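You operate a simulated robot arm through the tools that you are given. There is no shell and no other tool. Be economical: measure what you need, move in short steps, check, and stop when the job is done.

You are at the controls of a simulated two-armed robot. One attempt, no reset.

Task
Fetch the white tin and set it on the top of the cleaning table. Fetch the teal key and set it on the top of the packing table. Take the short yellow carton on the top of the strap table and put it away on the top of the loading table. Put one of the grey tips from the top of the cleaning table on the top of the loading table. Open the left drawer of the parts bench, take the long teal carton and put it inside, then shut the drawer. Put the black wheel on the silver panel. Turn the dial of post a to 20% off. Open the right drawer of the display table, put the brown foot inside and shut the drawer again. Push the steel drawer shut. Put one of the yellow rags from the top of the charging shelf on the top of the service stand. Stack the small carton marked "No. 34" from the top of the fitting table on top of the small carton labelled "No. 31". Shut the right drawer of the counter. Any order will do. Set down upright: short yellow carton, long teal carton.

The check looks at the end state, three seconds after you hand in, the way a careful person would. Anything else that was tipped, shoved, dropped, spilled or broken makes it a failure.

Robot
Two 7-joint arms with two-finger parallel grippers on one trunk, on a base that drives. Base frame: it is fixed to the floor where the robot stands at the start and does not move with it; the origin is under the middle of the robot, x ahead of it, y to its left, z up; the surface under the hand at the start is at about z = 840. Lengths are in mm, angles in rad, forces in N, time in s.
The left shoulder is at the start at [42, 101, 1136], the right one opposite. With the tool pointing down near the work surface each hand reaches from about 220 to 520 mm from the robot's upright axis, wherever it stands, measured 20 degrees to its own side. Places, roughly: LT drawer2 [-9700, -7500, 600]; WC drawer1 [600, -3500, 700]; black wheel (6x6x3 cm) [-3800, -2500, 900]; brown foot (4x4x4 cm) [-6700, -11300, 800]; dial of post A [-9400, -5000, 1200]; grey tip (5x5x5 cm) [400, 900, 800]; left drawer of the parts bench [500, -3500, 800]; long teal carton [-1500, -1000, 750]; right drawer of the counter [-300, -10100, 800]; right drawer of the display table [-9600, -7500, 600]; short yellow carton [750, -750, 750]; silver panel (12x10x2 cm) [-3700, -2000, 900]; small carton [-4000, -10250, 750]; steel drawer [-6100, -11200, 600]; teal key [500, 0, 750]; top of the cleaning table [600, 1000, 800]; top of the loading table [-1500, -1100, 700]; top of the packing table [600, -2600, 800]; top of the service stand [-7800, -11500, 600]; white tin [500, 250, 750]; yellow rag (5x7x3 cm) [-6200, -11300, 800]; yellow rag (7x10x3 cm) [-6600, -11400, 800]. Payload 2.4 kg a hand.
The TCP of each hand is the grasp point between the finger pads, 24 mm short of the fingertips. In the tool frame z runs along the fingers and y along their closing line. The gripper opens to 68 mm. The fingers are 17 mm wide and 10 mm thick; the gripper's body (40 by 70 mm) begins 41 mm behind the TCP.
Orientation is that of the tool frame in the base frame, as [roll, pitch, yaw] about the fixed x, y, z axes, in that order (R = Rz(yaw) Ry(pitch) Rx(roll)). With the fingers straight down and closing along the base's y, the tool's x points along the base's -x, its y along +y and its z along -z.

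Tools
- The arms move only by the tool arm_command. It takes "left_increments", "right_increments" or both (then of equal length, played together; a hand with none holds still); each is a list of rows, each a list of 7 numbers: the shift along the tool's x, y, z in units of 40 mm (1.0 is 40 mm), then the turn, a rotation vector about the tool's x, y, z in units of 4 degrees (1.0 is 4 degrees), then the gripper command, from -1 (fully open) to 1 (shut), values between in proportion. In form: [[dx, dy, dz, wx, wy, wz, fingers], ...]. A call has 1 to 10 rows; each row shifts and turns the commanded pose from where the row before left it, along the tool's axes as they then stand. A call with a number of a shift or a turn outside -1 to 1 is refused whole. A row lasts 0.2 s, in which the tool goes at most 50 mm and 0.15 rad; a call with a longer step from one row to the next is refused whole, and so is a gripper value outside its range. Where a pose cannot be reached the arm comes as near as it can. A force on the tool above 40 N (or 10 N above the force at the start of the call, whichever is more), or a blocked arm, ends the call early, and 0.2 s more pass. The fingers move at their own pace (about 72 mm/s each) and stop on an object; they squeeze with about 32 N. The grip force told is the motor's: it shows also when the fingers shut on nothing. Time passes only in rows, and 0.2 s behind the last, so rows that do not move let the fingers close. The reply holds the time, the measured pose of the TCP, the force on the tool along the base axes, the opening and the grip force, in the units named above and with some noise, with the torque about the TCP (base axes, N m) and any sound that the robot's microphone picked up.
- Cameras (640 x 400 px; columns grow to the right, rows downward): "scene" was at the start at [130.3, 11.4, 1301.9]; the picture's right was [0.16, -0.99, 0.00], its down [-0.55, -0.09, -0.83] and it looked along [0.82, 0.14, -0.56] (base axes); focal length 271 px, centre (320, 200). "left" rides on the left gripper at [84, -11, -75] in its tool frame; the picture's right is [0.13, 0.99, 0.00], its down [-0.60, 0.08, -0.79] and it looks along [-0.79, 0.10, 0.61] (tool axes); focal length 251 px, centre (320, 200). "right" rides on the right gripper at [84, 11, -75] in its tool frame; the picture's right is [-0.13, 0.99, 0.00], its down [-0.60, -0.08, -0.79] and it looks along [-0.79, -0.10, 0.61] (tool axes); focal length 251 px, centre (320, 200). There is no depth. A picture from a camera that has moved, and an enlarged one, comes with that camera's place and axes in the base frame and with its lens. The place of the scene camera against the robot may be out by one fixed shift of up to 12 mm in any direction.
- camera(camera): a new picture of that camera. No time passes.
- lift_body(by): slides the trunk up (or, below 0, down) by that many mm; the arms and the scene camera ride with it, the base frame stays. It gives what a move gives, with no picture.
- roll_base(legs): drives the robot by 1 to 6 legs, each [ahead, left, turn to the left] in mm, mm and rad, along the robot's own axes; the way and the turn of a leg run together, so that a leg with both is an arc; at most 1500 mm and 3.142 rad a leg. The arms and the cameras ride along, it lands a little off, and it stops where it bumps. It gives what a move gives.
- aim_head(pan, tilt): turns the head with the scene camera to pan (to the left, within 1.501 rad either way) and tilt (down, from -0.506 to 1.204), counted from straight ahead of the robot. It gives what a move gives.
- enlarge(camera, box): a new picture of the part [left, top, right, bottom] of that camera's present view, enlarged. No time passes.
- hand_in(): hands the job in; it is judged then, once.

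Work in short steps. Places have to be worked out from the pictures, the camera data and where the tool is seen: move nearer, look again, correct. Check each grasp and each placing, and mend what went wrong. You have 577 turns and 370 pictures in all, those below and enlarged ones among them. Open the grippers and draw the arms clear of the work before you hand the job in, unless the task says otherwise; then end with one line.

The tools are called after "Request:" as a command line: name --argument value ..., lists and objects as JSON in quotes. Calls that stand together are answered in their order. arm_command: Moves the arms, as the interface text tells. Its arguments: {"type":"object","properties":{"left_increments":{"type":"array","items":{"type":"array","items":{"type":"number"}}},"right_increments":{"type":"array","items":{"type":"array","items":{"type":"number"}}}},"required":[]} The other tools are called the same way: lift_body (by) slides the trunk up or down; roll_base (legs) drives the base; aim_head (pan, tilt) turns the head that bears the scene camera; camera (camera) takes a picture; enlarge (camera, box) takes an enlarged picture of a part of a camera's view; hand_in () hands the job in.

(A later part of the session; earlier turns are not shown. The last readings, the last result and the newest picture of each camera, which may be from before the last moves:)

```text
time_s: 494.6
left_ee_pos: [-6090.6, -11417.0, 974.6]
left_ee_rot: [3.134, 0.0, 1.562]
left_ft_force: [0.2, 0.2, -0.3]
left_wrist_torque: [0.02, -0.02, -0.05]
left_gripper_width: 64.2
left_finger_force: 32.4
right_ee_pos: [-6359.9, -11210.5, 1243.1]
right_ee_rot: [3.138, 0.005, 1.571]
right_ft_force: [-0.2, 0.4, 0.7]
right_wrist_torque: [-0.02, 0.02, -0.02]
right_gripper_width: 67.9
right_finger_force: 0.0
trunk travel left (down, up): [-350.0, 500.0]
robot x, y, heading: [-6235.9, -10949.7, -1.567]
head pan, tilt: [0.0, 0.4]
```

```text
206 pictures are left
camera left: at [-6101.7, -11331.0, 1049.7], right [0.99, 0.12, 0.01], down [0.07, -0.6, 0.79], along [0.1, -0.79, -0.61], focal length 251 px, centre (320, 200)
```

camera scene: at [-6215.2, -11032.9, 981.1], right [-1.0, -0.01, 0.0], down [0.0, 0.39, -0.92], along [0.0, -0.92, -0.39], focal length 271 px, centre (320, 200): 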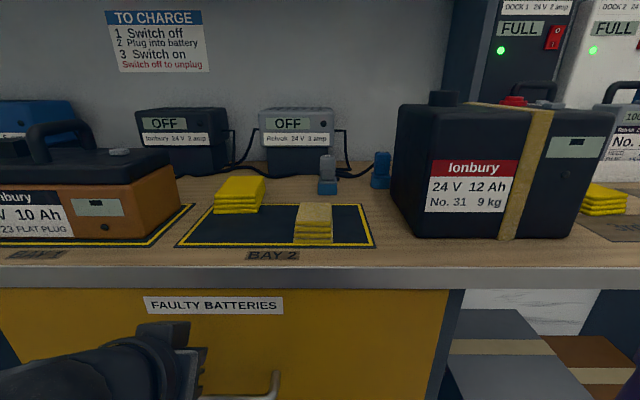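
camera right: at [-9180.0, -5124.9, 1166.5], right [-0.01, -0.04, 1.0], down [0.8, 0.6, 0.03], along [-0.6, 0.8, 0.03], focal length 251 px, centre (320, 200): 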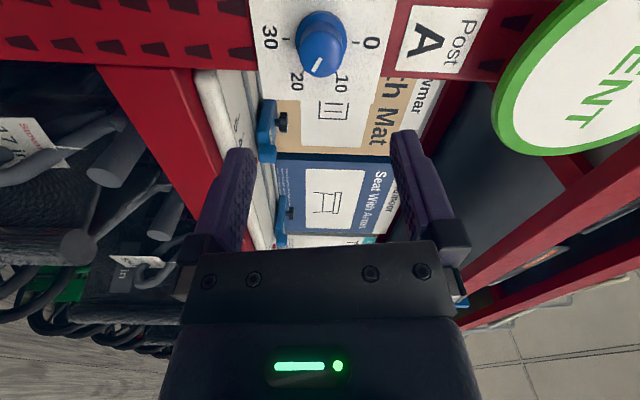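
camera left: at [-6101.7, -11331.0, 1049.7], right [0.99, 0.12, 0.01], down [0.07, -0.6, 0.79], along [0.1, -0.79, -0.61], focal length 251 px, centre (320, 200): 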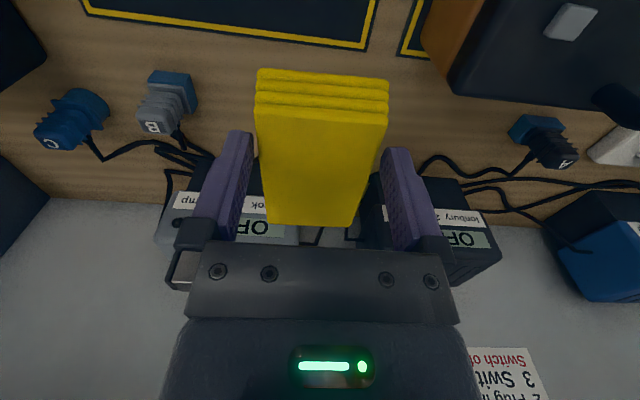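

Rag held. I raise and draw the left hand in, then move right toward the brown foot near (-6744,-11341).

Request:
arm_command --left_increments '[[0.6, 0, -0.9, 0, 0, 0, 1], [0.8, 0, -0.8, 0, 0, 0, 1], [0.8, 0, -0.8, 0, 0, 0, 1], [0.8, 0, -0.8, 0, 0, 0, 1]]' --right_increments '[[-0.7, 0.1, 0.8, 0, 0, 0, -1], [-0.7, 0.1, 0.8, 0, 0, 0, -1], [-0.7, 0.1, 0.8, 0, 0, 0, -1], [0, 0, 0.6, 0, 0, 0, -1]]'

Request:
roll_base --legs '[[0, -360, 0]]'

Request:
camera --camera "right"

```text
time_s: 495.6
left_ee_pos: [-6090.0, -11293.9, 1108.0]
left_ee_rot: [3.135, 0.001, 1.563]
left_ft_force: [0.2, -0.4, -0.9]
left_wrist_torque: [-0.01, 0.02, -0.01]
left_gripper_width: 64.3
left_finger_force: 32.6
right_ee_pos: [-6347.9, -11297.6, 1124.1]
right_ee_rot: [3.138, 0.006, 1.573]
right_ft_force: [-0.5, -0.5, 0.3]
right_wrist_torque: [0.01, -0.03, 0.01]
right_gripper_width: 67.9
right_finger_force: 0.1
trunk travel left (down, up): [-350.0, 500.0]
robot x, y, heading: [-6236.8, -10949.5, -1.564]
head pan, tilt: [0.0, 0.4]
```

```text
time_s: 497.9
left_ee_pos: [-6450.1, -11298.1, 1108.5]
left_ee_rot: [3.135, -0.001, 1.56]
left_ft_force: [-0.4, -0.4, -0.3]
left_wrist_torque: [0.01, 0.0, 0.03]
left_gripper_width: 64.0
left_finger_force: 32.1
right_ee_pos: [-6707.7, -11297.3, 1124.0]
right_ee_rot: [3.139, 0.004, 1.572]
right_ft_force: [0.1, 0.3, 0.6]
right_wrist_torque: [0.03, -0.04, -0.01]
right_gripper_width: 68.4
right_finger_force: 0.1
trunk travel left (down, up): [-350.0, 500.0]
robot x, y, heading: [-6594.7, -10949.0, -1.567]
head pan, tilt: [0.0, 0.4]
```

```text
205 pictures are left
camera right: at [-6696.1, -11212.5, 1198.7], right [0.99, -0.13, 0.0], down [-0.08, -0.6, 0.8], along [-0.1, -0.79, -0.61], focal length 251 px, centre (320, 200)
```

right: 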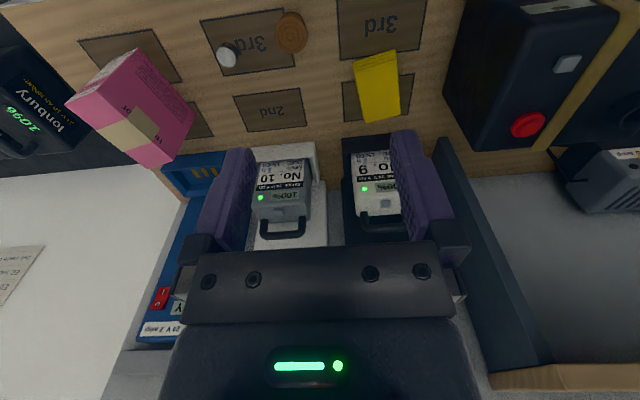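

Brown foot at ≈(-6747,-11329). Move over it and descend to z≈940.

Request:
arm_command --right_increments '[[-0.4, -0.5, 0.7, 0, 0, 0, -1], [-0.4, -0.48, 0.7, 0, 0, 0, -1], [0, 0, 0.9, 0, 0, 0, -1], [0, 0, 0.9, 0, 0, 0, -1], [0, 0, 0.9, 0, 0, 0, -1], [0, 0, 0.5, 0, 0, 0, -1], [0, 0, 0, 0, 0, 0, -1]]'

Request:
camera --camera "right"

```text
time_s: 499.5
left_ee_pos: [-6449.8, -11297.1, 1108.6]
left_ee_rot: [3.135, 0.0, 1.561]
left_ft_force: [0.4, 0.5, -0.6]
left_wrist_torque: [-0.02, 0.02, 0.01]
left_gripper_width: 64.0
left_finger_force: 31.5
right_ee_pos: [-6746.7, -11331.2, 938.7]
right_ee_rot: [3.139, 0.007, 1.572]
right_ft_force: [-0.7, 1.0, -0.6]
right_wrist_torque: [-0.01, 0.0, -0.02]
right_gripper_width: 67.9
right_finger_force: 0.1
trunk travel left (down, up): [-350.0, 500.0]
robot x, y, heading: [-6598.2, -10949.4, -1.566]
head pan, tilt: [0.0, 0.4]
```

```text
204 pictures are left
camera right: at [-6734.5, -11245.4, 1014.1], right [0.99, -0.13, 0.0], down [-0.08, -0.6, 0.8], along [-0.1, -0.79, -0.61], focal length 251 px, centre (320, 200)
```

right: 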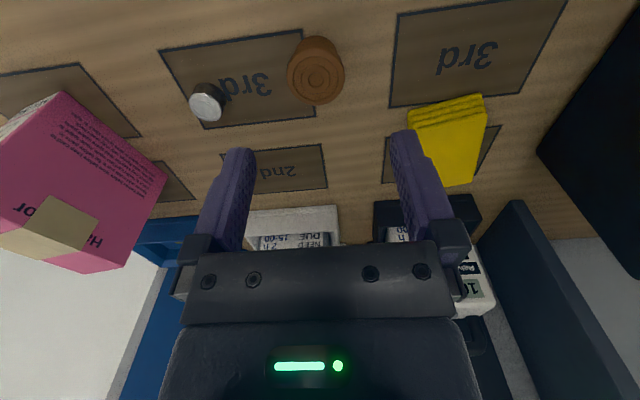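

Centred. Descend to z≈850 and close.

Request:
arm_command --right_increments '[[0.08, 0, 0.7, 0, 0, 0, -1], [0, 0, 0.8, 0, 0, 0, -1], [0, 0, 0.7, 0, 0, 0, -1], [0, 0, 0, 0, 0, 0, 1], [0, 0, 0, 0, 0, 0, 1], [0, 0, 0, 0, 0, 0, 1]]'

Request:
arm_command --right_increments '[[0, 0, -0.5, 0, 0, 0, 1], [0, 0, -0.9, 0, 0, 0, 1], [0, 0, -0.9, 0, 0, 0, 1], [0, 0, -0.9, 0, 0, 0, 1], [0, 0, -0.9, 0, 0, 0, 1], [0.5, 0, -0.9, 0, 0, 0, 1], [0.7, 0, -0.9, 0, 0, 0, 1]]'

Request:
camera --camera "right"

```text
time_s: 500.9
left_ee_pos: [-6449.9, -11296.0, 1107.2]
left_ee_rot: [3.135, 0.0, 1.562]
left_ft_force: [0.2, -0.5, -0.7]
left_wrist_torque: [0.02, 0.0, 0.0]
left_gripper_width: 63.8
left_finger_force: 32.0
right_ee_pos: [-6745.6, -11329.0, 852.4]
right_ee_rot: [3.139, 0.008, 1.571]
right_ft_force: [0.0, 0.3, -0.6]
right_wrist_torque: [0.02, -0.03, 0.02]
right_gripper_width: 34.5
right_finger_force: 32.2
trunk travel left (down, up): [-350.0, 500.0]
robot x, y, heading: [-6596.4, -10949.3, -1.567]
head pan, tilt: [0.0, 0.4]
```

```text
time_s: 502.5
left_ee_pos: [-6449.5, -11295.8, 1108.3]
left_ee_rot: [3.134, 0.001, 1.56]
left_ft_force: [0.7, -0.1, -0.3]
left_wrist_torque: [0.04, 0.04, -0.01]
left_gripper_width: 63.7
left_finger_force: 32.2
right_ee_pos: [-6747.0, -11278.1, 1088.3]
right_ee_rot: [3.14, 0.005, 1.57]
right_ft_force: [-0.9, 0.8, -0.2]
right_wrist_torque: [0.01, -0.01, 0.01]
right_gripper_width: 34.2
right_finger_force: 31.8
trunk travel left (down, up): [-350.0, 500.0]
robot x, y, heading: [-6597.5, -10948.5, -1.565]
head pan, tilt: [0.0, 0.4]
```

```text
203 pictures are left
camera right: at [-6735.4, -11193.3, 1162.8], right [0.99, -0.13, 0.0], down [-0.08, -0.6, 0.8], along [-0.1, -0.79, -0.61], focal length 251 px, centre (320, 200)
```

right: 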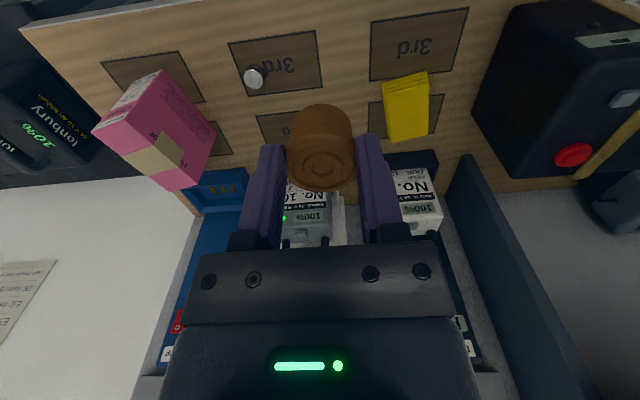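

Foot held (34 mm). Now to the service stand: back off a little and drive right about 1550 mm.

Request:
roll_base --legs '[[-150, 0, 0], [0, -800, 0], [0, -750, 0]]'

Request:
aim_head --pan 0.2 --tilt 0.6

Request:
camera --camera "scene"

```text
time_s: 511.4
left_ee_pos: [-7995.9, -11148.7, 1107.8]
left_ee_rot: [3.133, 0.0, 1.56]
left_ft_force: [-0.3, -0.2, -0.5]
left_wrist_torque: [0.02, 0.02, -0.02]
left_gripper_width: 63.7
left_finger_force: 32.0
right_ee_pos: [-8290.8, -11129.7, 1087.9]
right_ee_rot: [3.136, 0.006, 1.568]
right_ft_force: [0.4, 0.8, 0.0]
right_wrist_torque: [-0.02, 0.01, -0.01]
right_gripper_width: 33.8
right_finger_force: 31.5
trunk travel left (down, up): [-350.0, 500.0]
robot x, y, heading: [-8140.2, -10801.4, -1.57]
head pan, tilt: [0.0, 0.4]
```

```text
time_s: 512.2
left_ee_pos: [-7993.3, -11149.2, 1107.3]
left_ee_rot: [3.136, 0.001, 1.559]
left_ft_force: [0.8, 0.6, -0.4]
left_wrist_torque: [0.03, -0.02, -0.01]
left_gripper_width: 63.8
left_finger_force: 31.9
right_ee_pos: [-8290.1, -11129.9, 1087.2]
right_ee_rot: [3.14, 0.006, 1.57]
right_ft_force: [0.9, 0.4, -0.5]
right_wrist_torque: [-0.01, 0.02, 0.01]
right_gripper_width: 34.1
right_finger_force: 31.7
trunk travel left (down, up): [-350.0, 500.0]
robot x, y, heading: [-8138.4, -10802.4, -1.566]
head pan, tilt: [0.201, 0.6]
```

```text
202 pictures are left
camera scene: at [-8119.5, -10930.0, 1301.5], right [-0.98, -0.2, 0.0], down [-0.11, 0.55, -0.83], along [0.17, -0.81, -0.56], focal length 271 px, centre (320, 200)
```

scene: 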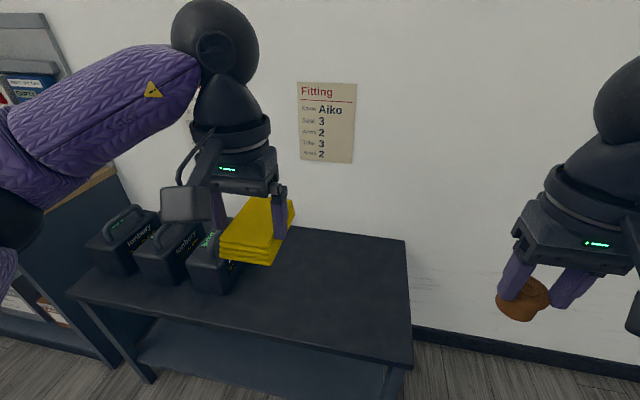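

Stand top ≈z 600, free area around (-8055,-11450). I drive ahead 190 and right 65, then lower the trunk 300 mm.

Request:
roll_base --legs '[[190, -62, 0]]'

Request:
lift_body --by -300

Request:
arm_command --left_increments '[[-0.8, 0, 0.5, 0, 0, 0, 1], [-0.8, 0, 0.5, 0, 0, 0, 1], [-0.8, 0, 0.5, 0, 0, 0, 1], [0, 0, 0.8, 0, 0, 0, 1]]'

Request:
camera --camera "scene"

Request:
camera --camera "left"

```text
time_s: 513.8
left_ee_pos: [-8056.5, -11339.3, 1107.1]
left_ee_rot: [3.133, -0.001, 1.558]
left_ft_force: [-0.6, -0.3, -0.4]
left_wrist_torque: [0.04, 0.01, 0.01]
left_gripper_width: 64.1
left_finger_force: 32.1
right_ee_pos: [-8353.3, -11321.3, 1087.0]
right_ee_rot: [3.139, 0.003, 1.57]
right_ft_force: [-0.3, 0.8, -1.1]
right_wrist_torque: [-0.02, 0.01, -0.01]
right_gripper_width: 33.6
right_finger_force: 31.9
trunk travel left (down, up): [-350.0, 500.0]
robot x, y, heading: [-8203.3, -10992.8, -1.569]
head pan, tilt: [0.201, 0.6]
```

```text
time_s: 516.8
left_ee_pos: [-8056.6, -11337.3, 807.6]
left_ee_rot: [3.134, 0.001, 1.559]
left_ft_force: [-1.1, -0.6, 0.2]
left_wrist_torque: [0.02, -0.03, 0.01]
left_gripper_width: 63.8
left_finger_force: 32.1
right_ee_pos: [-8352.5, -11320.0, 788.0]
right_ee_rot: [3.138, 0.006, 1.57]
right_ft_force: [0.7, 0.1, 0.2]
right_wrist_torque: [0.03, -0.01, -0.01]
right_gripper_width: 33.7
right_finger_force: 32.3
trunk travel left (down, up): [-50.0, 800.0]
robot x, y, heading: [-8198.6, -10992.7, -1.57]
head pan, tilt: [0.201, 0.6]
```

```text
time_s: 517.8
left_ee_pos: [-8056.2, -11435.1, 716.5]
left_ee_rot: [3.136, 0.001, 1.559]
left_ft_force: [-0.4, -0.4, -0.4]
left_wrist_torque: [0.0, 0.0, 0.0]
left_gripper_width: 64.0
left_finger_force: 32.3
right_ee_pos: [-8353.4, -11321.0, 788.0]
right_ee_rot: [3.138, 0.006, 1.569]
right_ft_force: [0.8, 0.3, -1.4]
right_wrist_torque: [0.02, -0.02, 0.01]
right_gripper_width: 33.8
right_finger_force: 32.1
trunk travel left (down, up): [-50.0, 800.0]
robot x, y, heading: [-8205.0, -10990.4, -1.571]
head pan, tilt: [0.201, 0.6]
```

```text
201 pictures are left
camera scene: at [-8181.2, -11201.2, 994.4], right [-0.98, -0.2, 0.0], down [-0.11, 0.55, -0.82], along [0.17, -0.81, -0.57], focal length 271 px, centre (320, 200)
```

scene: 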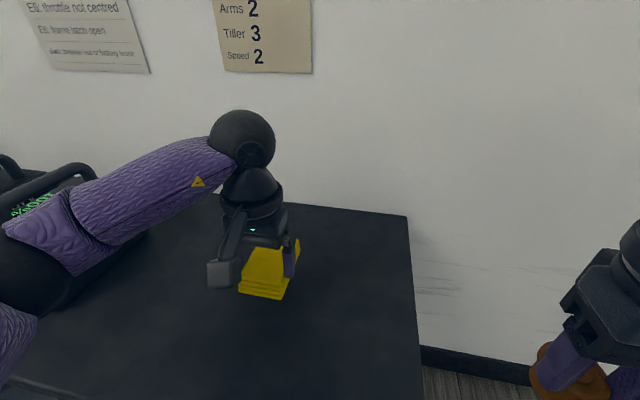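

```text
200 pictures are left
camera left: at [-8066.7, -11350.2, 790.2], right [0.99, 0.12, 0.01], down [0.07, -0.6, 0.79], along [0.1, -0.79, -0.61], focal length 251 px, centre (320, 200)
```

left: 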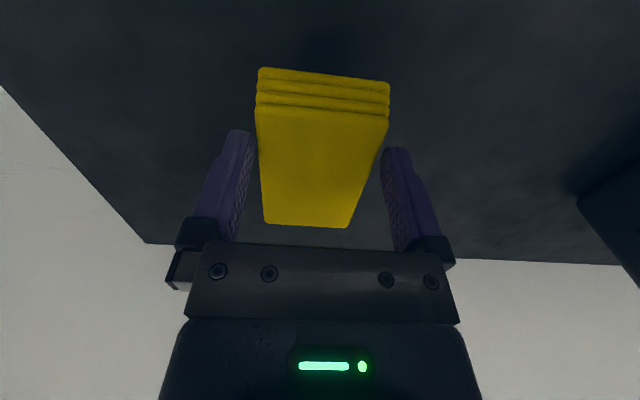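

Over the free area. Lower in steps to contact.

Request:
arm_command --left_increments '[[0, 0, 0.6, 0, 0, 0, 1], [0, 0, 0.5, 0, 0, 0, 1], [0, 0, 0.15, 0, 0, 0, 1], [0, 0, 0.12, 0, 0, 0, 1], [0, 0, 0.1, 0, 0, 0, 1], [0, 0, 0.1, 0, 0, 0, 1], [0, 0, 0.1, 0, 0, 0, 1], [0, 0, 0.1, 0, 0, 0, 1], [0, 0, 0.1, 0, 0, 0, 1], [0, 0, 0.1, 0, 0, 0, 1]]'

Request:
camera --camera "left"

```text
time_s: 519.2
left_ee_pos: [-8056.6, -11434.8, 654.6]
left_ee_rot: [3.135, 0.005, 1.56]
left_ft_force: [-0.2, 6.8, 22.3]
left_wrist_torque: [0.54, -0.25, 0.04]
left_gripper_width: 64.1
left_finger_force: 32.1
right_ee_pos: [-8354.1, -11317.7, 787.1]
right_ee_rot: [3.137, 0.006, 1.568]
right_ft_force: [-0.4, -0.7, -0.3]
right_wrist_torque: [-0.02, -0.01, 0.0]
right_gripper_width: 33.8
right_finger_force: 31.8
trunk travel left (down, up): [-50.0, 800.0]
robot x, y, heading: [-8200.1, -10991.1, -1.568]
head pan, tilt: [0.201, 0.6]
stopped in row 7 (left hand): the force on the tool passed its limit at 46 N (the readings are from after the stop); the commanded pose is now the measured one
```

```text
199 pictures are left
camera left: at [-8067.2, -11348.7, 729.3], right [0.99, 0.12, 0.0], down [0.07, -0.6, 0.8], along [0.1, -0.79, -0.6], focal length 251 px, centre (320, 200)
```

left: 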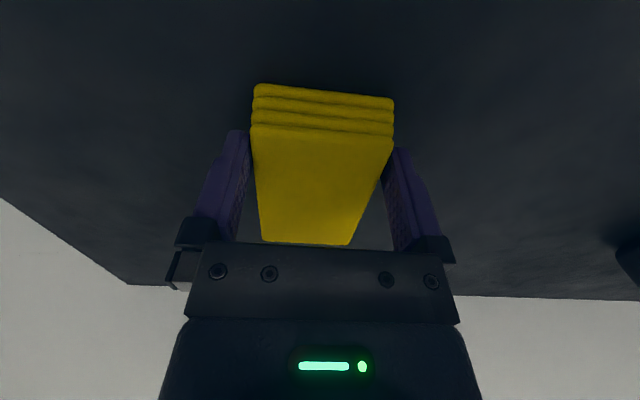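

Contact. Release and lift.

Request:
arm_command --left_increments '[[0, 0, -0.05, 0, 0, 0, 0], [0, 0, 0, 0, 0, 0, -1], [0, 0, 0, 0, 0, 0, -1], [0, 0, -0.4, 0, 0, 0, -1], [0, 0, -0.9, 0, 0, 0, -1], [0, 0, -0.9, 0, 0, 0, -1], [0, 0, -0.9, 0, 0, 0, -1]]'

Request:
camera --camera "left"

```text
time_s: 520.8
left_ee_pos: [-8057.0, -11435.0, 779.2]
left_ee_rot: [3.136, 0.002, 1.559]
left_ft_force: [0.0, 0.5, 0.3]
left_wrist_torque: [0.04, 0.03, -0.02]
left_gripper_width: 68.1
left_finger_force: 0.1
right_ee_pos: [-8353.5, -11320.5, 788.4]
right_ee_rot: [3.139, 0.006, 1.568]
right_ft_force: [-0.1, 0.2, -0.5]
right_wrist_torque: [0.03, -0.01, 0.0]
right_gripper_width: 33.9
right_finger_force: 32.1
trunk travel left (down, up): [-50.0, 800.0]
robot x, y, heading: [-8204.2, -10988.8, -1.566]
head pan, tilt: [0.201, 0.6]
```

```text
198 pictures are left
camera left: at [-8068.1, -11349.4, 854.2], right [0.99, 0.12, 0.01], down [0.07, -0.6, 0.79], along [0.1, -0.79, -0.61], focal length 251 px, centre (320, 200)
```

left: 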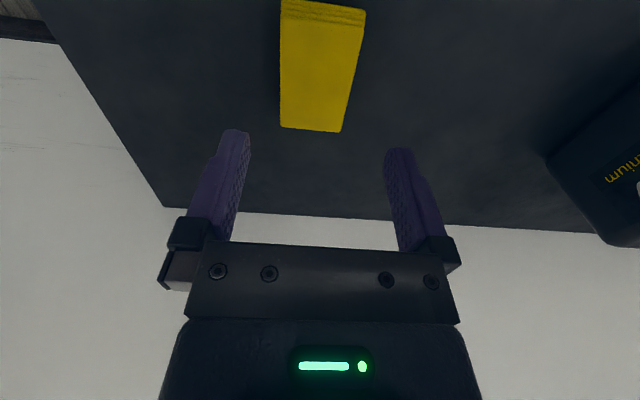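

Rag is on the stand. Raise up, back off, and head to the display table near (-9600,-7500), facing −x.

Request:
lift_body --by 300

Request:
arm_command --left_increments '[[0.8, 0, 0, 0, 0, 0, -1], [0.8, 0, 0, 0, 0, 0, -1], [0.8, 0, 0, 0, 0, 0, -1]]'

Request:
roll_base --legs '[[-400, 0, 0], [0, 0, -1.573], [0, -1500, 0], [0, -1500, 0]]'

Request:
aim_head --pan 0.0 --tilt 0.35

Request:
camera --camera "scene"

```text
time_s: 523.8
left_ee_pos: [-8057.9, -11434.9, 1079.3]
left_ee_rot: [3.135, 0.003, 1.559]
left_ft_force: [-0.6, -1.2, 0.1]
left_wrist_torque: [0.02, 0.02, 0.0]
left_gripper_width: 68.1
left_finger_force: 0.0
right_ee_pos: [-8353.0, -11321.6, 1087.1]
right_ee_rot: [3.14, 0.004, 1.567]
right_ft_force: [0.5, 0.1, -0.4]
right_wrist_torque: [-0.04, -0.01, -0.04]
right_gripper_width: 33.4
right_finger_force: 32.1
trunk travel left (down, up): [-350.0, 500.0]
robot x, y, heading: [-8200.5, -10990.8, -1.565]
head pan, tilt: [0.201, 0.6]
```

```text
time_s: 524.6
left_ee_pos: [-8056.5, -11338.2, 1079.8]
left_ee_rot: [3.136, 0.003, 1.561]
left_ft_force: [-0.1, 0.3, -0.3]
left_wrist_torque: [-0.01, 0.02, -0.01]
left_gripper_width: 68.0
left_finger_force: 0.0
right_ee_pos: [-8352.6, -11319.8, 1088.2]
right_ee_rot: [3.137, 0.005, 1.569]
right_ft_force: [-0.7, 0.2, -0.6]
right_wrist_torque: [0.03, 0.0, 0.0]
right_gripper_width: 33.7
right_finger_force: 31.9
trunk travel left (down, up): [-350.0, 500.0]
robot x, y, heading: [-8201.2, -10991.6, -1.571]
head pan, tilt: [0.201, 0.6]
```

```text
time_s: 545.1
left_ee_pos: [-8518.2, -7723.4, 1080.7]
left_ee_rot: [3.137, 0.001, -0.024]
left_ft_force: [0.4, 0.5, 0.0]
left_wrist_torque: [-0.02, -0.01, 0.02]
left_gripper_width: 68.0
left_finger_force: 0.1
right_ee_pos: [-8495.8, -7426.4, 1087.4]
right_ee_rot: [3.139, 0.005, -0.012]
right_ft_force: [0.4, -0.2, -0.7]
right_wrist_torque: [0.02, 0.01, -0.02]
right_gripper_width: 32.8
right_finger_force: 32.9
trunk travel left (down, up): [-350.0, 500.0]
robot x, y, heading: [-8170.3, -7583.9, 3.136]
head pan, tilt: [0.201, 0.6]
```

```text
time_s: 545.9
left_ee_pos: [-8517.8, -7723.2, 1080.0]
left_ee_rot: [3.136, 0.001, -0.023]
left_ft_force: [0.2, -1.0, -0.1]
left_wrist_torque: [0.04, 0.02, 0.0]
left_gripper_width: 67.8
left_finger_force: 0.0
right_ee_pos: [-8496.7, -7427.2, 1088.0]
right_ee_rot: [3.137, 0.006, -0.014]
right_ft_force: [0.5, 0.3, -0.2]
right_wrist_torque: [0.0, -0.03, 0.01]
right_gripper_width: 32.7
right_finger_force: 31.7
trunk travel left (down, up): [-350.0, 500.0]
robot x, y, heading: [-8168.6, -7583.3, 3.136]
head pan, tilt: [0.0, 0.351]
```

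```text
197 pictures are left
camera scene: at [-8298.5, -7583.2, 1324.1], right [0.01, 1.0, 0.0], down [0.34, 0.0, -0.94], along [-0.94, 0.01, -0.34], focal length 271 px, centre (320, 200)
```

scene: 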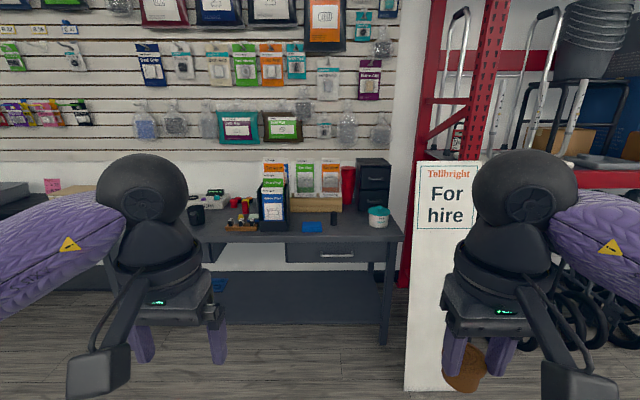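

The display table's right drawer is seen at about (-9500,-7475,600); a "For hire" board stands to its right. I move nearer, keeping to the left.

Request:
roll_base --legs '[[500, -120, 0.005]]'

Request:
aim_head --pan 0.0 --tilt 0.5

Request:
camera --camera "scene"

Request:
lift_body --by -250

Request:
camera --camera "scene"

```text
time_s: 548.9
left_ee_pos: [-9018.7, -7603.1, 1080.3]
left_ee_rot: [3.137, 0.002, -0.017]
left_ft_force: [1.5, 0.0, 0.1]
left_wrist_torque: [0.0, 0.0, 0.02]
left_gripper_width: 68.0
left_finger_force: 0.1
right_ee_pos: [-8997.5, -7304.8, 1088.3]
right_ee_rot: [3.139, 0.005, -0.009]
right_ft_force: [-0.8, 0.5, -0.2]
right_wrist_torque: [-0.01, -0.02, 0.0]
right_gripper_width: 32.1
right_finger_force: 32.0
trunk travel left (down, up): [-350.0, 500.0]
robot x, y, heading: [-8667.0, -7460.5, 3.141]
head pan, tilt: [0.0, 0.351]
```

```text
time_s: 549.6
left_ee_pos: [-9019.0, -7603.2, 1081.0]
left_ee_rot: [3.137, 0.002, -0.016]
left_ft_force: [-0.3, 0.0, 0.1]
left_wrist_torque: [-0.01, -0.02, -0.03]
left_gripper_width: 67.8
left_finger_force: 0.2
right_ee_pos: [-8998.0, -7304.1, 1088.1]
right_ee_rot: [3.137, 0.005, -0.009]
right_ft_force: [1.6, 1.2, -0.7]
right_wrist_torque: [0.01, -0.01, -0.04]
right_gripper_width: 31.6
right_finger_force: 32.4
trunk travel left (down, up): [-350.0, 500.0]
robot x, y, heading: [-8669.1, -7456.3, 3.135]
head pan, tilt: [0.0, 0.499]
```

```text
196 pictures are left
camera scene: at [-8797.4, -7460.4, 1310.6], right [0.0, 1.0, 0.0], down [0.48, 0.0, -0.88], along [-0.88, 0.0, -0.48], focal length 271 px, centre (320, 200)
```

scene: 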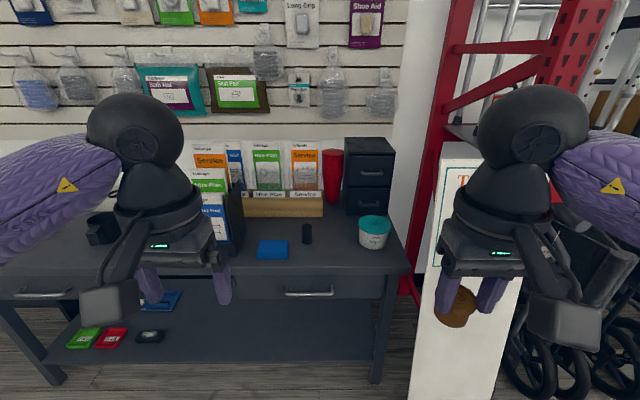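

```text
time_s: 552.1
left_ee_pos: [-9018.0, -7602.5, 830.4]
left_ee_rot: [3.136, 0.003, -0.018]
left_ft_force: [-0.2, 0.5, -0.3]
left_wrist_torque: [-0.01, -0.01, 0.01]
left_gripper_width: 68.1
left_finger_force: 0.0
right_ee_pos: [-8998.8, -7305.3, 838.5]
right_ee_rot: [3.139, 0.006, -0.011]
right_ft_force: [-0.2, -0.7, -0.2]
right_wrist_torque: [0.0, 0.0, -0.02]
right_gripper_width: 31.6
right_finger_force: 31.4
trunk travel left (down, up): [-100.0, 750.0]
robot x, y, heading: [-8669.1, -7459.1, 3.132]
head pan, tilt: [0.0, 0.499]
```

```text
195 pictures are left
camera scene: at [-8860.6, -7460.1, 1055.6], right [0.0, 1.0, 0.0], down [0.48, 0.0, -0.88], along [-0.88, 0.0, -0.48], focal length 271 px, centre (320, 200)
```

scene: 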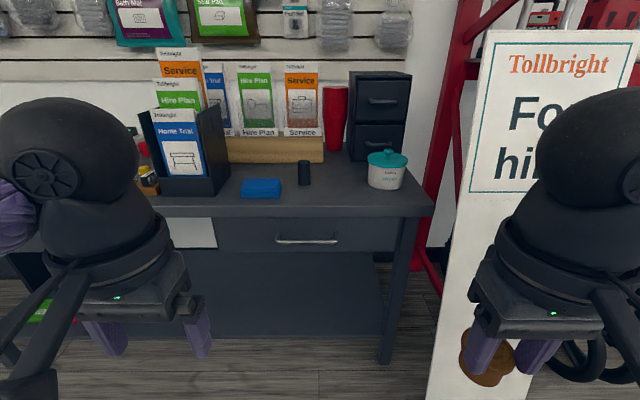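

The grip on the foot is narrowing (34→31.6 mm); I check it at once.

Request:
camera --camera "right"

```text
194 pictures are left
camera right: at [-8913.4, -7316.3, 912.4], right [-0.14, -0.99, 0.0], down [-0.6, 0.09, 0.8], along [-0.79, 0.11, -0.61], focal length 251 px, centre (320, 200)
```

right: 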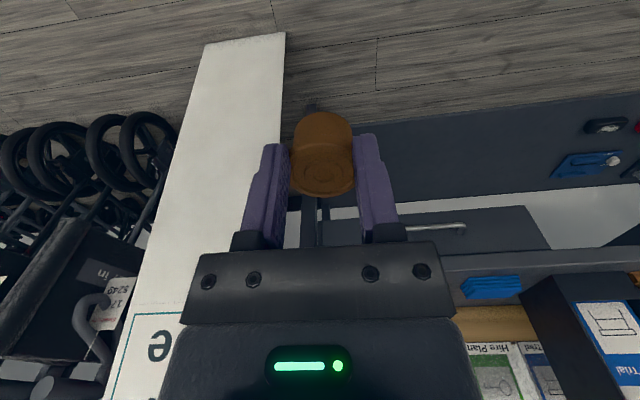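

The foot seems gripped off-centre and creeping. I'll set it on the display table's clear front area, near (-9500,-7392), and take it again properly.

Request:
roll_base --legs '[[391, 87, 0]]'

Request:
arm_command --right_increments '[[-0.7, 0, 0, 0, 0, 0, 1], [-0.7, 0, 0, 0, 0, 0, 1], [-0.7, 0, 0, 0, 0, 0, 1], [-0.5, 0, 0, 0, 0, 0, 1]]'

Request:
camera --camera "right"

Request:
aim_head --pan -0.3 --tilt 0.7

Request:
camera --camera "scene"

```text
time_s: 554.6
left_ee_pos: [-9407.0, -7688.2, 830.3]
left_ee_rot: [3.136, 0.002, -0.016]
left_ft_force: [0.1, -0.4, -0.6]
left_wrist_torque: [-0.02, 0.02, 0.0]
left_gripper_width: 68.2
left_finger_force: 0.1
right_ee_pos: [-9388.3, -7389.8, 837.1]
right_ee_rot: [3.139, 0.006, -0.003]
right_ft_force: [-0.1, -0.1, -0.9]
right_wrist_torque: [0.01, -0.01, 0.01]
right_gripper_width: 31.1
right_finger_force: 32.1
trunk travel left (down, up): [-100.0, 750.0]
robot x, y, heading: [-9059.4, -7546.2, 3.139]
head pan, tilt: [0.0, 0.499]
```

```text
time_s: 555.6
left_ee_pos: [-9407.3, -7688.1, 830.4]
left_ee_rot: [3.137, 0.001, -0.015]
left_ft_force: [-0.4, 0.6, -0.3]
left_wrist_torque: [0.01, 0.01, 0.01]
left_gripper_width: 67.9
left_finger_force: 0.2
right_ee_pos: [-9491.6, -7391.5, 837.8]
right_ee_rot: [3.141, 0.006, -0.004]
right_ft_force: [0.2, -0.3, -0.9]
right_wrist_torque: [0.03, -0.04, 0.0]
right_gripper_width: 30.8
right_finger_force: 32.0
trunk travel left (down, up): [-100.0, 750.0]
robot x, y, heading: [-9063.6, -7540.9, 3.14]
head pan, tilt: [0.0, 0.499]
```

```text
193 pictures are left
camera right: at [-9406.7, -7401.1, 912.3], right [-0.13, -0.99, 0.0], down [-0.6, 0.08, 0.8], along [-0.79, 0.11, -0.61], focal length 251 px, centre (320, 200)
```

right: 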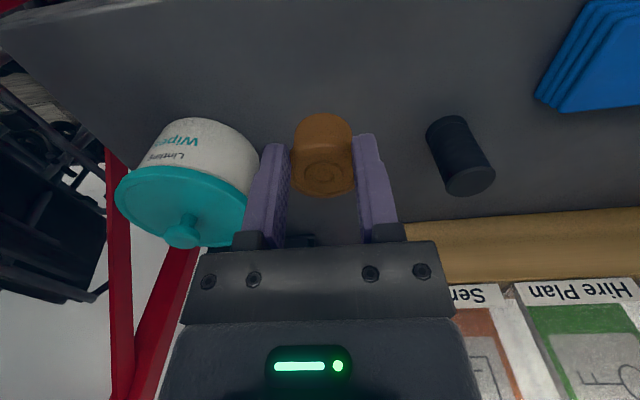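

```text
time_s: 556.4
left_ee_pos: [-9407.2, -7688.3, 831.0]
left_ee_rot: [3.136, 0.002, -0.016]
left_ft_force: [-0.2, 0.3, -0.1]
left_wrist_torque: [0.0, 0.01, -0.01]
left_gripper_width: 68.0
left_finger_force: 0.0
right_ee_pos: [-9491.8, -7391.0, 837.8]
right_ee_rot: [3.136, 0.005, -0.004]
right_ft_force: [-0.1, 0.5, -0.7]
right_wrist_torque: [-0.01, -0.03, 0.0]
right_gripper_width: 30.8
right_finger_force: 31.3
trunk travel left (down, up): [-100.0, 750.0]
robot x, y, heading: [-9056.9, -7543.8, 3.137]
head pan, tilt: [-0.3, 0.7]
```

```text
192 pictures are left
camera scene: at [-9239.4, -7520.3, 1037.9], right [0.3, 0.95, 0.0], down [0.61, -0.19, -0.77], along [-0.73, 0.23, -0.64], focal length 271 px, centre (320, 200)
```

scene: 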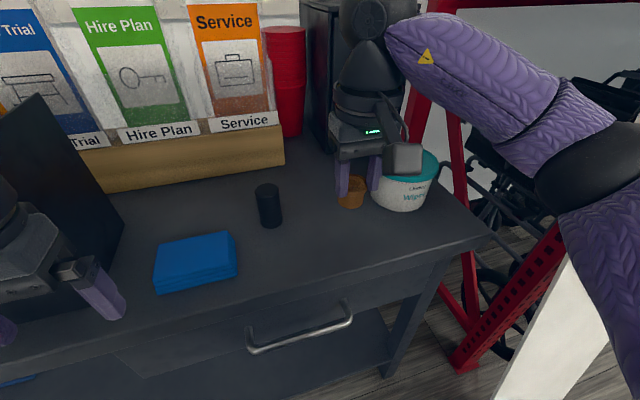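

Free spot just left-front of the jar. I shift there and lower to contact.

Request:
arm_command --right_increments '[[0.5, 0.75, 0, 0, 0, 0, 1], [0, 0, 0.5, 0, 0, 0, 1], [0, 0, 0.5, 0, 0, 0, 1], [0, 0, 0.3, 0, 0, 0, 1], [0, 0, 0.15, 0, 0, 0, 1], [0, 0, 0.1, 0, 0, 0, 1], [0, 0, 0.1, 0, 0, 0, 1], [0, 0, 0.1, 0, 0, 0, 1], [0, 0, 0.1, 0, 0, 0, 1], [0, 0, 0.1, 0, 0, 0, 1]]'

Request:
camera --camera "scene"

```text
time_s: 558.6
left_ee_pos: [-9407.3, -7687.8, 829.3]
left_ee_rot: [3.135, 0.003, -0.015]
left_ft_force: [0.7, -0.2, -0.1]
left_wrist_torque: [0.03, 0.01, -0.02]
left_gripper_width: 67.8
left_finger_force: 0.2
right_ee_pos: [-9471.7, -7421.0, 759.5]
right_ee_rot: [3.138, 0.004, -0.005]
right_ft_force: [-0.2, -0.6, 0.6]
right_wrist_torque: [0.0, 0.01, 0.0]
right_gripper_width: 0.2
right_finger_force: 23.9
trunk travel left (down, up): [-100.0, 750.0]
robot x, y, heading: [-9062.2, -7541.5, 3.141]
head pan, tilt: [-0.3, 0.7]
```

```text
191 pictures are left
camera scene: at [-9239.5, -7520.3, 1037.7], right [0.3, 0.95, 0.0], down [0.62, -0.19, -0.76], along [-0.73, 0.23, -0.64], focal length 271 px, centre (320, 200)
```

scene: 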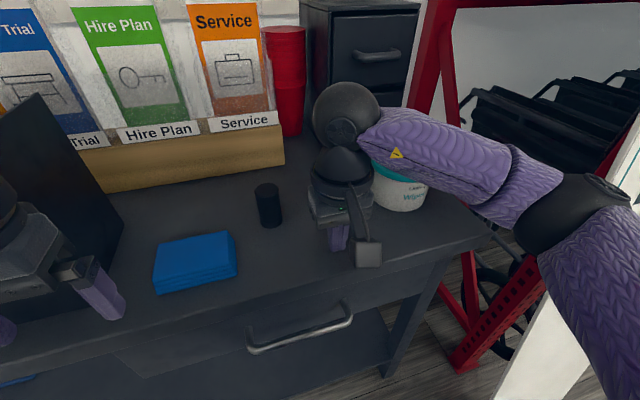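

The foot slipped out during the lowering. I lift the hand and look where it lies.

Request:
arm_command --right_increments '[[0, 0, -0.8, 0, 0, 0, 1], [0, 0, -0.9, 0, 0, 0, 1], [0, 0, -0.9, 0, 0, 0, -1], [0, 0, -0.9, 0, 0, 0, -1]]'

Request:
camera --camera "scene"

Request:
camera --camera "right"

```text
time_s: 559.6
left_ee_pos: [-9406.8, -7688.1, 830.8]
left_ee_rot: [3.136, 0.002, -0.016]
left_ft_force: [-0.5, -0.2, 0.1]
left_wrist_torque: [0.02, 0.02, 0.04]
left_gripper_width: 68.1
left_finger_force: 0.0
right_ee_pos: [-9471.1, -7419.9, 900.3]
right_ee_rot: [3.138, 0.002, -0.006]
right_ft_force: [0.1, -0.6, 0.7]
right_wrist_torque: [-0.03, -0.01, -0.02]
right_gripper_width: 67.9
right_finger_force: 0.1
trunk travel left (down, up): [-100.0, 750.0]
robot x, y, heading: [-9058.8, -7545.1, 3.14]
head pan, tilt: [-0.3, 0.7]
```

```text
190 pictures are left
camera scene: at [-9239.4, -7520.2, 1037.8], right [0.3, 0.95, 0.0], down [0.62, -0.19, -0.76], along [-0.73, 0.23, -0.64], focal length 271 px, centre (320, 200)
```

scene: 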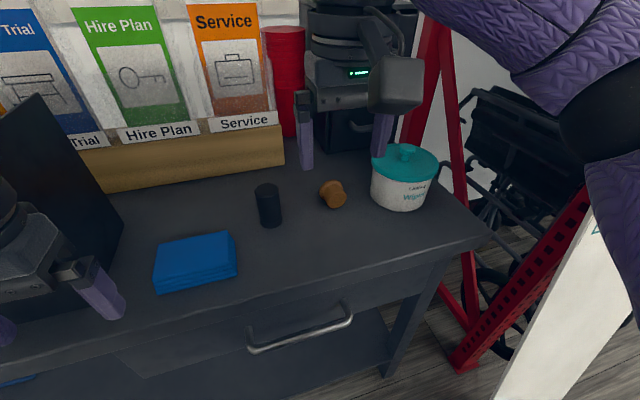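

```text
189 pictures are left
camera right: at [-9386.4, -7430.8, 975.6], right [-0.13, -0.99, 0.0], down [-0.6, 0.08, 0.8], along [-0.79, 0.1, -0.61], focal length 251 px, centre (320, 200)
```

right: 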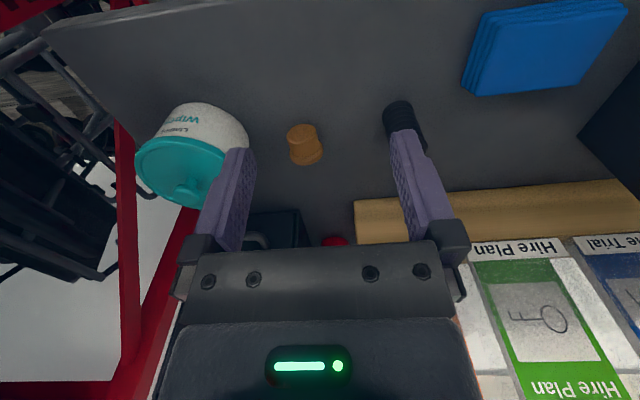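

It lies safely on the table top at about (-9577,-7391); table z≈727. I'll leave it there while opening the drawer with the right hand. Position the robot and tilt the closed right hand.

Request:
roll_base --legs '[[-110, 95, 0]]'

Request:
arm_command --right_increments '[[0.6, 0, 0, 0, -1, 0, 1], [0.6, 0, 0, 0, -1, 0, 1], [0.6, 0, 0, 0, -1, 0, 1], [0.4, 0, 0, 0, -1, 0, 1], [0, 0, 0, 0, -1, 0, 1], [0, 0, 0, 0, -1, 0, 1], [0, 0, 0, 0, -1, 0, 1], [0, 0, 0, 0, -1, 0, 1], [0, 0, 0, 0, -0.6, 0, 1]]'

Request:
lift_body --by -90

Request:
camera --camera "right"

Request:
camera --camera "scene"

```text
time_s: 561.0
left_ee_pos: [-9298.9, -7784.8, 830.7]
left_ee_rot: [3.135, 0.002, -0.014]
left_ft_force: [-0.3, -0.1, -0.9]
left_wrist_torque: [0.03, -0.01, 0.01]
left_gripper_width: 67.9
left_finger_force: 0.1
right_ee_pos: [-9361.5, -7517.0, 900.7]
right_ee_rot: [3.138, 0.005, -0.004]
right_ft_force: [0.3, -0.4, -0.3]
right_wrist_torque: [-0.02, 0.02, -0.04]
right_gripper_width: 68.0
right_finger_force: 0.1
trunk travel left (down, up): [-100.0, 750.0]
robot x, y, heading: [-8950.5, -7637.1, 3.138]
head pan, tilt: [-0.3, 0.7]
```

```text
time_s: 563.0
left_ee_pos: [-9295.9, -7785.1, 830.8]
left_ee_rot: [3.137, 0.0, -0.015]
left_ft_force: [-0.8, -0.1, -0.1]
left_wrist_torque: [-0.05, -0.02, 0.0]
left_gripper_width: 68.1
left_finger_force: 0.1
right_ee_pos: [-9274.1, -7517.2, 891.1]
right_ee_rot: [3.138, 0.605, -0.007]
right_ft_force: [-0.2, 0.1, -0.8]
right_wrist_torque: [0.0, -0.01, -0.03]
right_gripper_width: 0.0
right_finger_force: 23.9
trunk travel left (down, up): [-100.0, 750.0]
robot x, y, heading: [-8946.1, -7640.1, 3.138]
head pan, tilt: [-0.3, 0.7]
```

```text
time_s: 564.2
left_ee_pos: [-9297.2, -7784.0, 740.8]
left_ee_rot: [3.135, 0.004, -0.017]
left_ft_force: [-0.4, 0.1, -0.3]
left_wrist_torque: [0.03, 0.01, 0.0]
left_gripper_width: 68.2
left_finger_force: 0.1
right_ee_pos: [-9274.4, -7518.3, 801.8]
right_ee_rot: [3.138, 0.606, -0.006]
right_ft_force: [0.0, 0.1, -0.4]
right_wrist_torque: [0.02, 0.02, 0.0]
right_gripper_width: 0.1
right_finger_force: 23.8
trunk travel left (down, up): [-10.0, 840.0]
robot x, y, heading: [-8950.1, -7639.4, 3.142]
head pan, tilt: [-0.3, 0.7]
```

```text
188 pictures are left
camera right: at [-9162.5, -7528.4, 815.8], right [-0.11, -0.99, 0.08], down [-0.05, 0.08, 1.0], along [-0.99, 0.11, -0.05], focal length 251 px, centre (320, 200)
```

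right: 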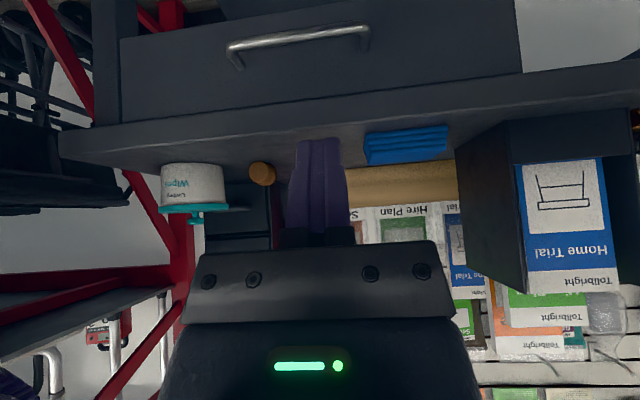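

```text
187 pictures are left
camera scene: at [-9162.7, -7616.8, 943.8], right [0.3, 0.95, 0.0], down [0.62, -0.19, -0.76], along [-0.73, 0.23, -0.64], focal length 271 px, centre (320, 200)
```

scene: 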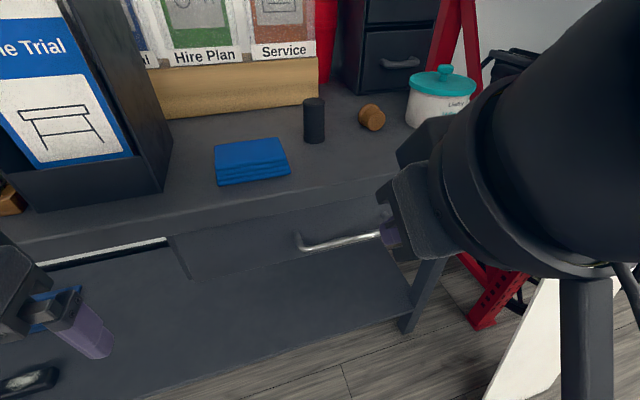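

Bar estimated at ≈(-9394,-7493,646). I move to a stand-off point and take a second sight.

Request:
arm_command --right_increments '[[-0.15, -0.3, 0.6, 0, 0, 0, 1], [-0.15, -0.3, 0.6, 0, 0, 0, 1], [-0.2, 0, 0.7, 0, 0, 0, 1], [0, 0, 0, 0, 0, 0, 1]]'

Request:
camera --camera "right"

```text
time_s: 565.2
left_ee_pos: [-9296.8, -7785.9, 740.0]
left_ee_rot: [3.138, 0.003, -0.014]
left_ft_force: [-0.7, 0.7, 0.5]
left_wrist_torque: [0.02, 0.02, -0.02]
left_gripper_width: 67.9
left_finger_force: 0.0
right_ee_pos: [-9336.0, -7494.1, 750.3]
right_ee_rot: [3.137, 0.606, -0.007]
right_ft_force: [-0.2, 0.4, -0.3]
right_wrist_torque: [-0.02, -0.02, 0.0]
right_gripper_width: 0.1
right_finger_force: 23.8
trunk travel left (down, up): [-10.0, 840.0]
robot x, y, heading: [-8949.6, -7638.1, 3.14]
head pan, tilt: [-0.3, 0.7]
```

```text
186 pictures are left
camera right: at [-9222.7, -7504.6, 764.4], right [-0.11, -0.99, 0.08], down [-0.05, 0.08, 1.0], along [-0.99, 0.11, -0.05], focal length 251 px, centre (320, 200)
```

right: 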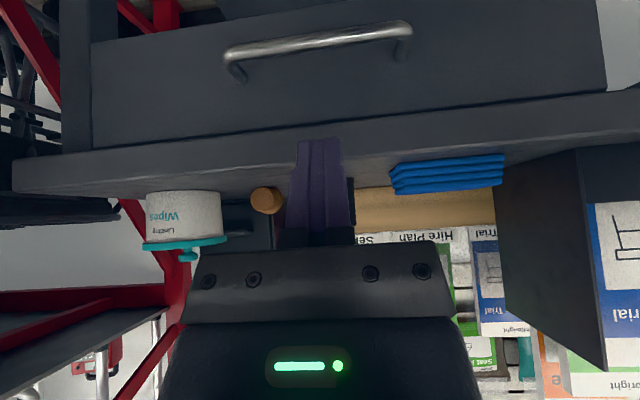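

Bar ≈(x −9405, z 634), face ≈ −9440. Same geometry as the other bench. I slide partway along the finger axis and look again.

Request:
arm_command --right_increments '[[-0.1, 0, 0.6, 0, 0, 0, 1], [0, 0, 0.6, 0, 0, 0, 1], [0, 0, 0.6, 0, 0, 0, 1], [0, 0, 0.4, 0, 0, 0, 1], [0, 0, 0, 0, 0, 0, 1]]'

Request:
camera --camera "right"

```text
time_s: 566.4
left_ee_pos: [-9297.3, -7784.8, 741.6]
left_ee_rot: [3.136, 0.003, -0.012]
left_ft_force: [-0.3, -0.5, -0.6]
left_wrist_torque: [-0.01, 0.0, -0.01]
left_gripper_width: 67.7
left_finger_force: 0.0
right_ee_pos: [-9387.6, -7492.3, 680.0]
right_ee_rot: [3.139, 0.603, -0.007]
right_ft_force: [0.2, -0.5, 0.1]
right_wrist_torque: [0.01, 0.01, 0.02]
right_gripper_width: 0.3
right_finger_force: 23.3
trunk travel left (down, up): [-10.0, 840.0]
robot x, y, heading: [-8951.7, -7639.5, 3.138]
head pan, tilt: [-0.3, 0.7]
```

```text
185 pictures are left
camera right: at [-9275.2, -7504.0, 694.3], right [-0.11, -0.99, 0.08], down [-0.05, 0.08, 1.0], along [-0.99, 0.11, -0.05], focal length 251 px, centre (320, 200)
```

right: 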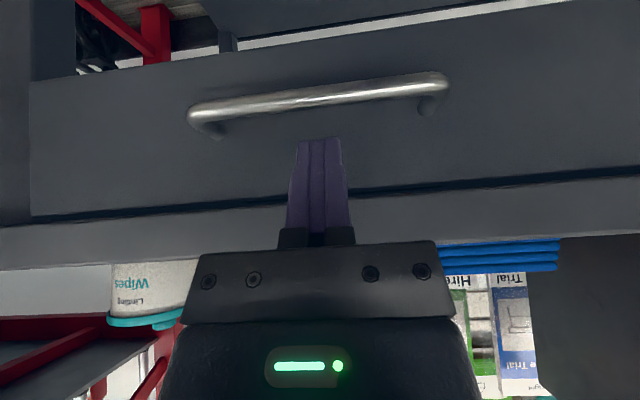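

Bar now ≈(-9410, z 630), face ≈-9441. Final slide of 54 mm, gently.

Request:
arm_command --right_increments '[[-0.12, 0, 0.3, 0, 0, 0, 1], [0, 0, 0.3, 0, 0, 0, 1], [0, 0, 0.25, 0, 0, 0, 1], [0, 0, 0.2, 0, 0, 0, 1], [0, 0, 0.15, 0, 0, 0, 1], [0, 0, 0.15, 0, 0, 0, 1], [0, 0, 0, 0, 0, 0, 1]]'

Request:
camera --camera "right"

```text
time_s: 568.0
left_ee_pos: [-9297.8, -7783.7, 740.4]
left_ee_rot: [3.136, 0.003, -0.014]
left_ft_force: [0.4, 0.6, -0.5]
left_wrist_torque: [0.0, -0.01, -0.03]
left_gripper_width: 68.1
left_finger_force: 0.0
right_ee_pos: [-9421.9, -7493.7, 638.3]
right_ee_rot: [3.138, 0.603, -0.006]
right_ft_force: [0.0, 0.7, 0.0]
right_wrist_torque: [0.0, -0.01, 0.0]
right_gripper_width: 0.1
right_finger_force: 23.6
trunk travel left (down, up): [-10.0, 840.0]
robot x, y, heading: [-8952.6, -7642.6, 3.14]
head pan, tilt: [-0.3, 0.7]
```

```text
184 pictures are left
camera right: at [-9309.9, -7503.8, 652.2], right [-0.11, -0.99, 0.08], down [-0.05, 0.08, 1.0], along [-0.99, 0.11, -0.06], focal length 251 px, centre (320, 200)
```

right: 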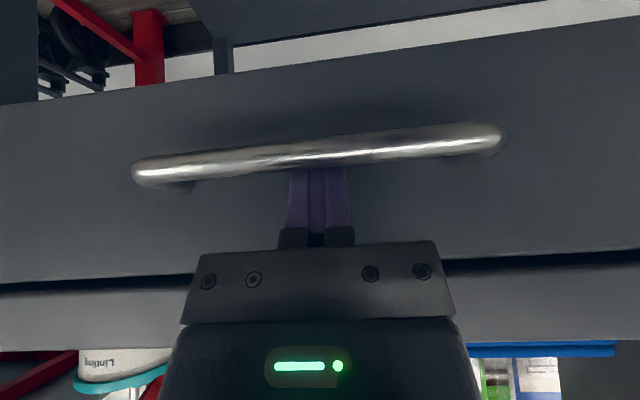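

Hooked behind the bar. Pull by driving back 200 mm.

Request:
roll_base --legs '[[-200, 0, 0]]'

Request:
camera --camera "scene"

```text
time_s: 569.6
left_ee_pos: [-9098.2, -7785.5, 740.5]
left_ee_rot: [3.137, 0.001, -0.014]
left_ft_force: [1.1, 0.0, 0.7]
left_wrist_torque: [-0.01, 0.02, -0.03]
left_gripper_width: 67.8
left_finger_force: 0.1
right_ee_pos: [-9222.1, -7494.1, 638.7]
right_ee_rot: [3.137, 0.604, -0.006]
right_ft_force: [0.4, -0.1, -0.3]
right_wrist_torque: [0.0, 0.02, 0.01]
right_gripper_width: 0.0
right_finger_force: 23.8
trunk travel left (down, up): [-10.0, 840.0]
robot x, y, heading: [-8747.3, -7640.1, 3.147]
head pan, tilt: [-0.3, 0.7]
```

```text
183 pictures are left
camera scene: at [-8963.5, -7617.2, 943.7], right [0.3, 0.96, 0.0], down [0.62, -0.19, -0.76], along [-0.73, 0.23, -0.64], focal length 271 px, centre (320, 200)
```

scene: 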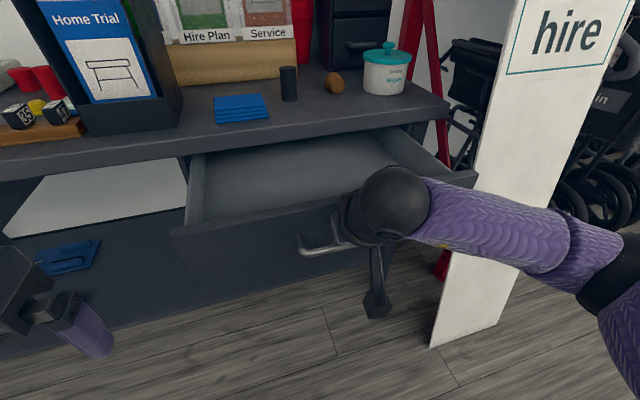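

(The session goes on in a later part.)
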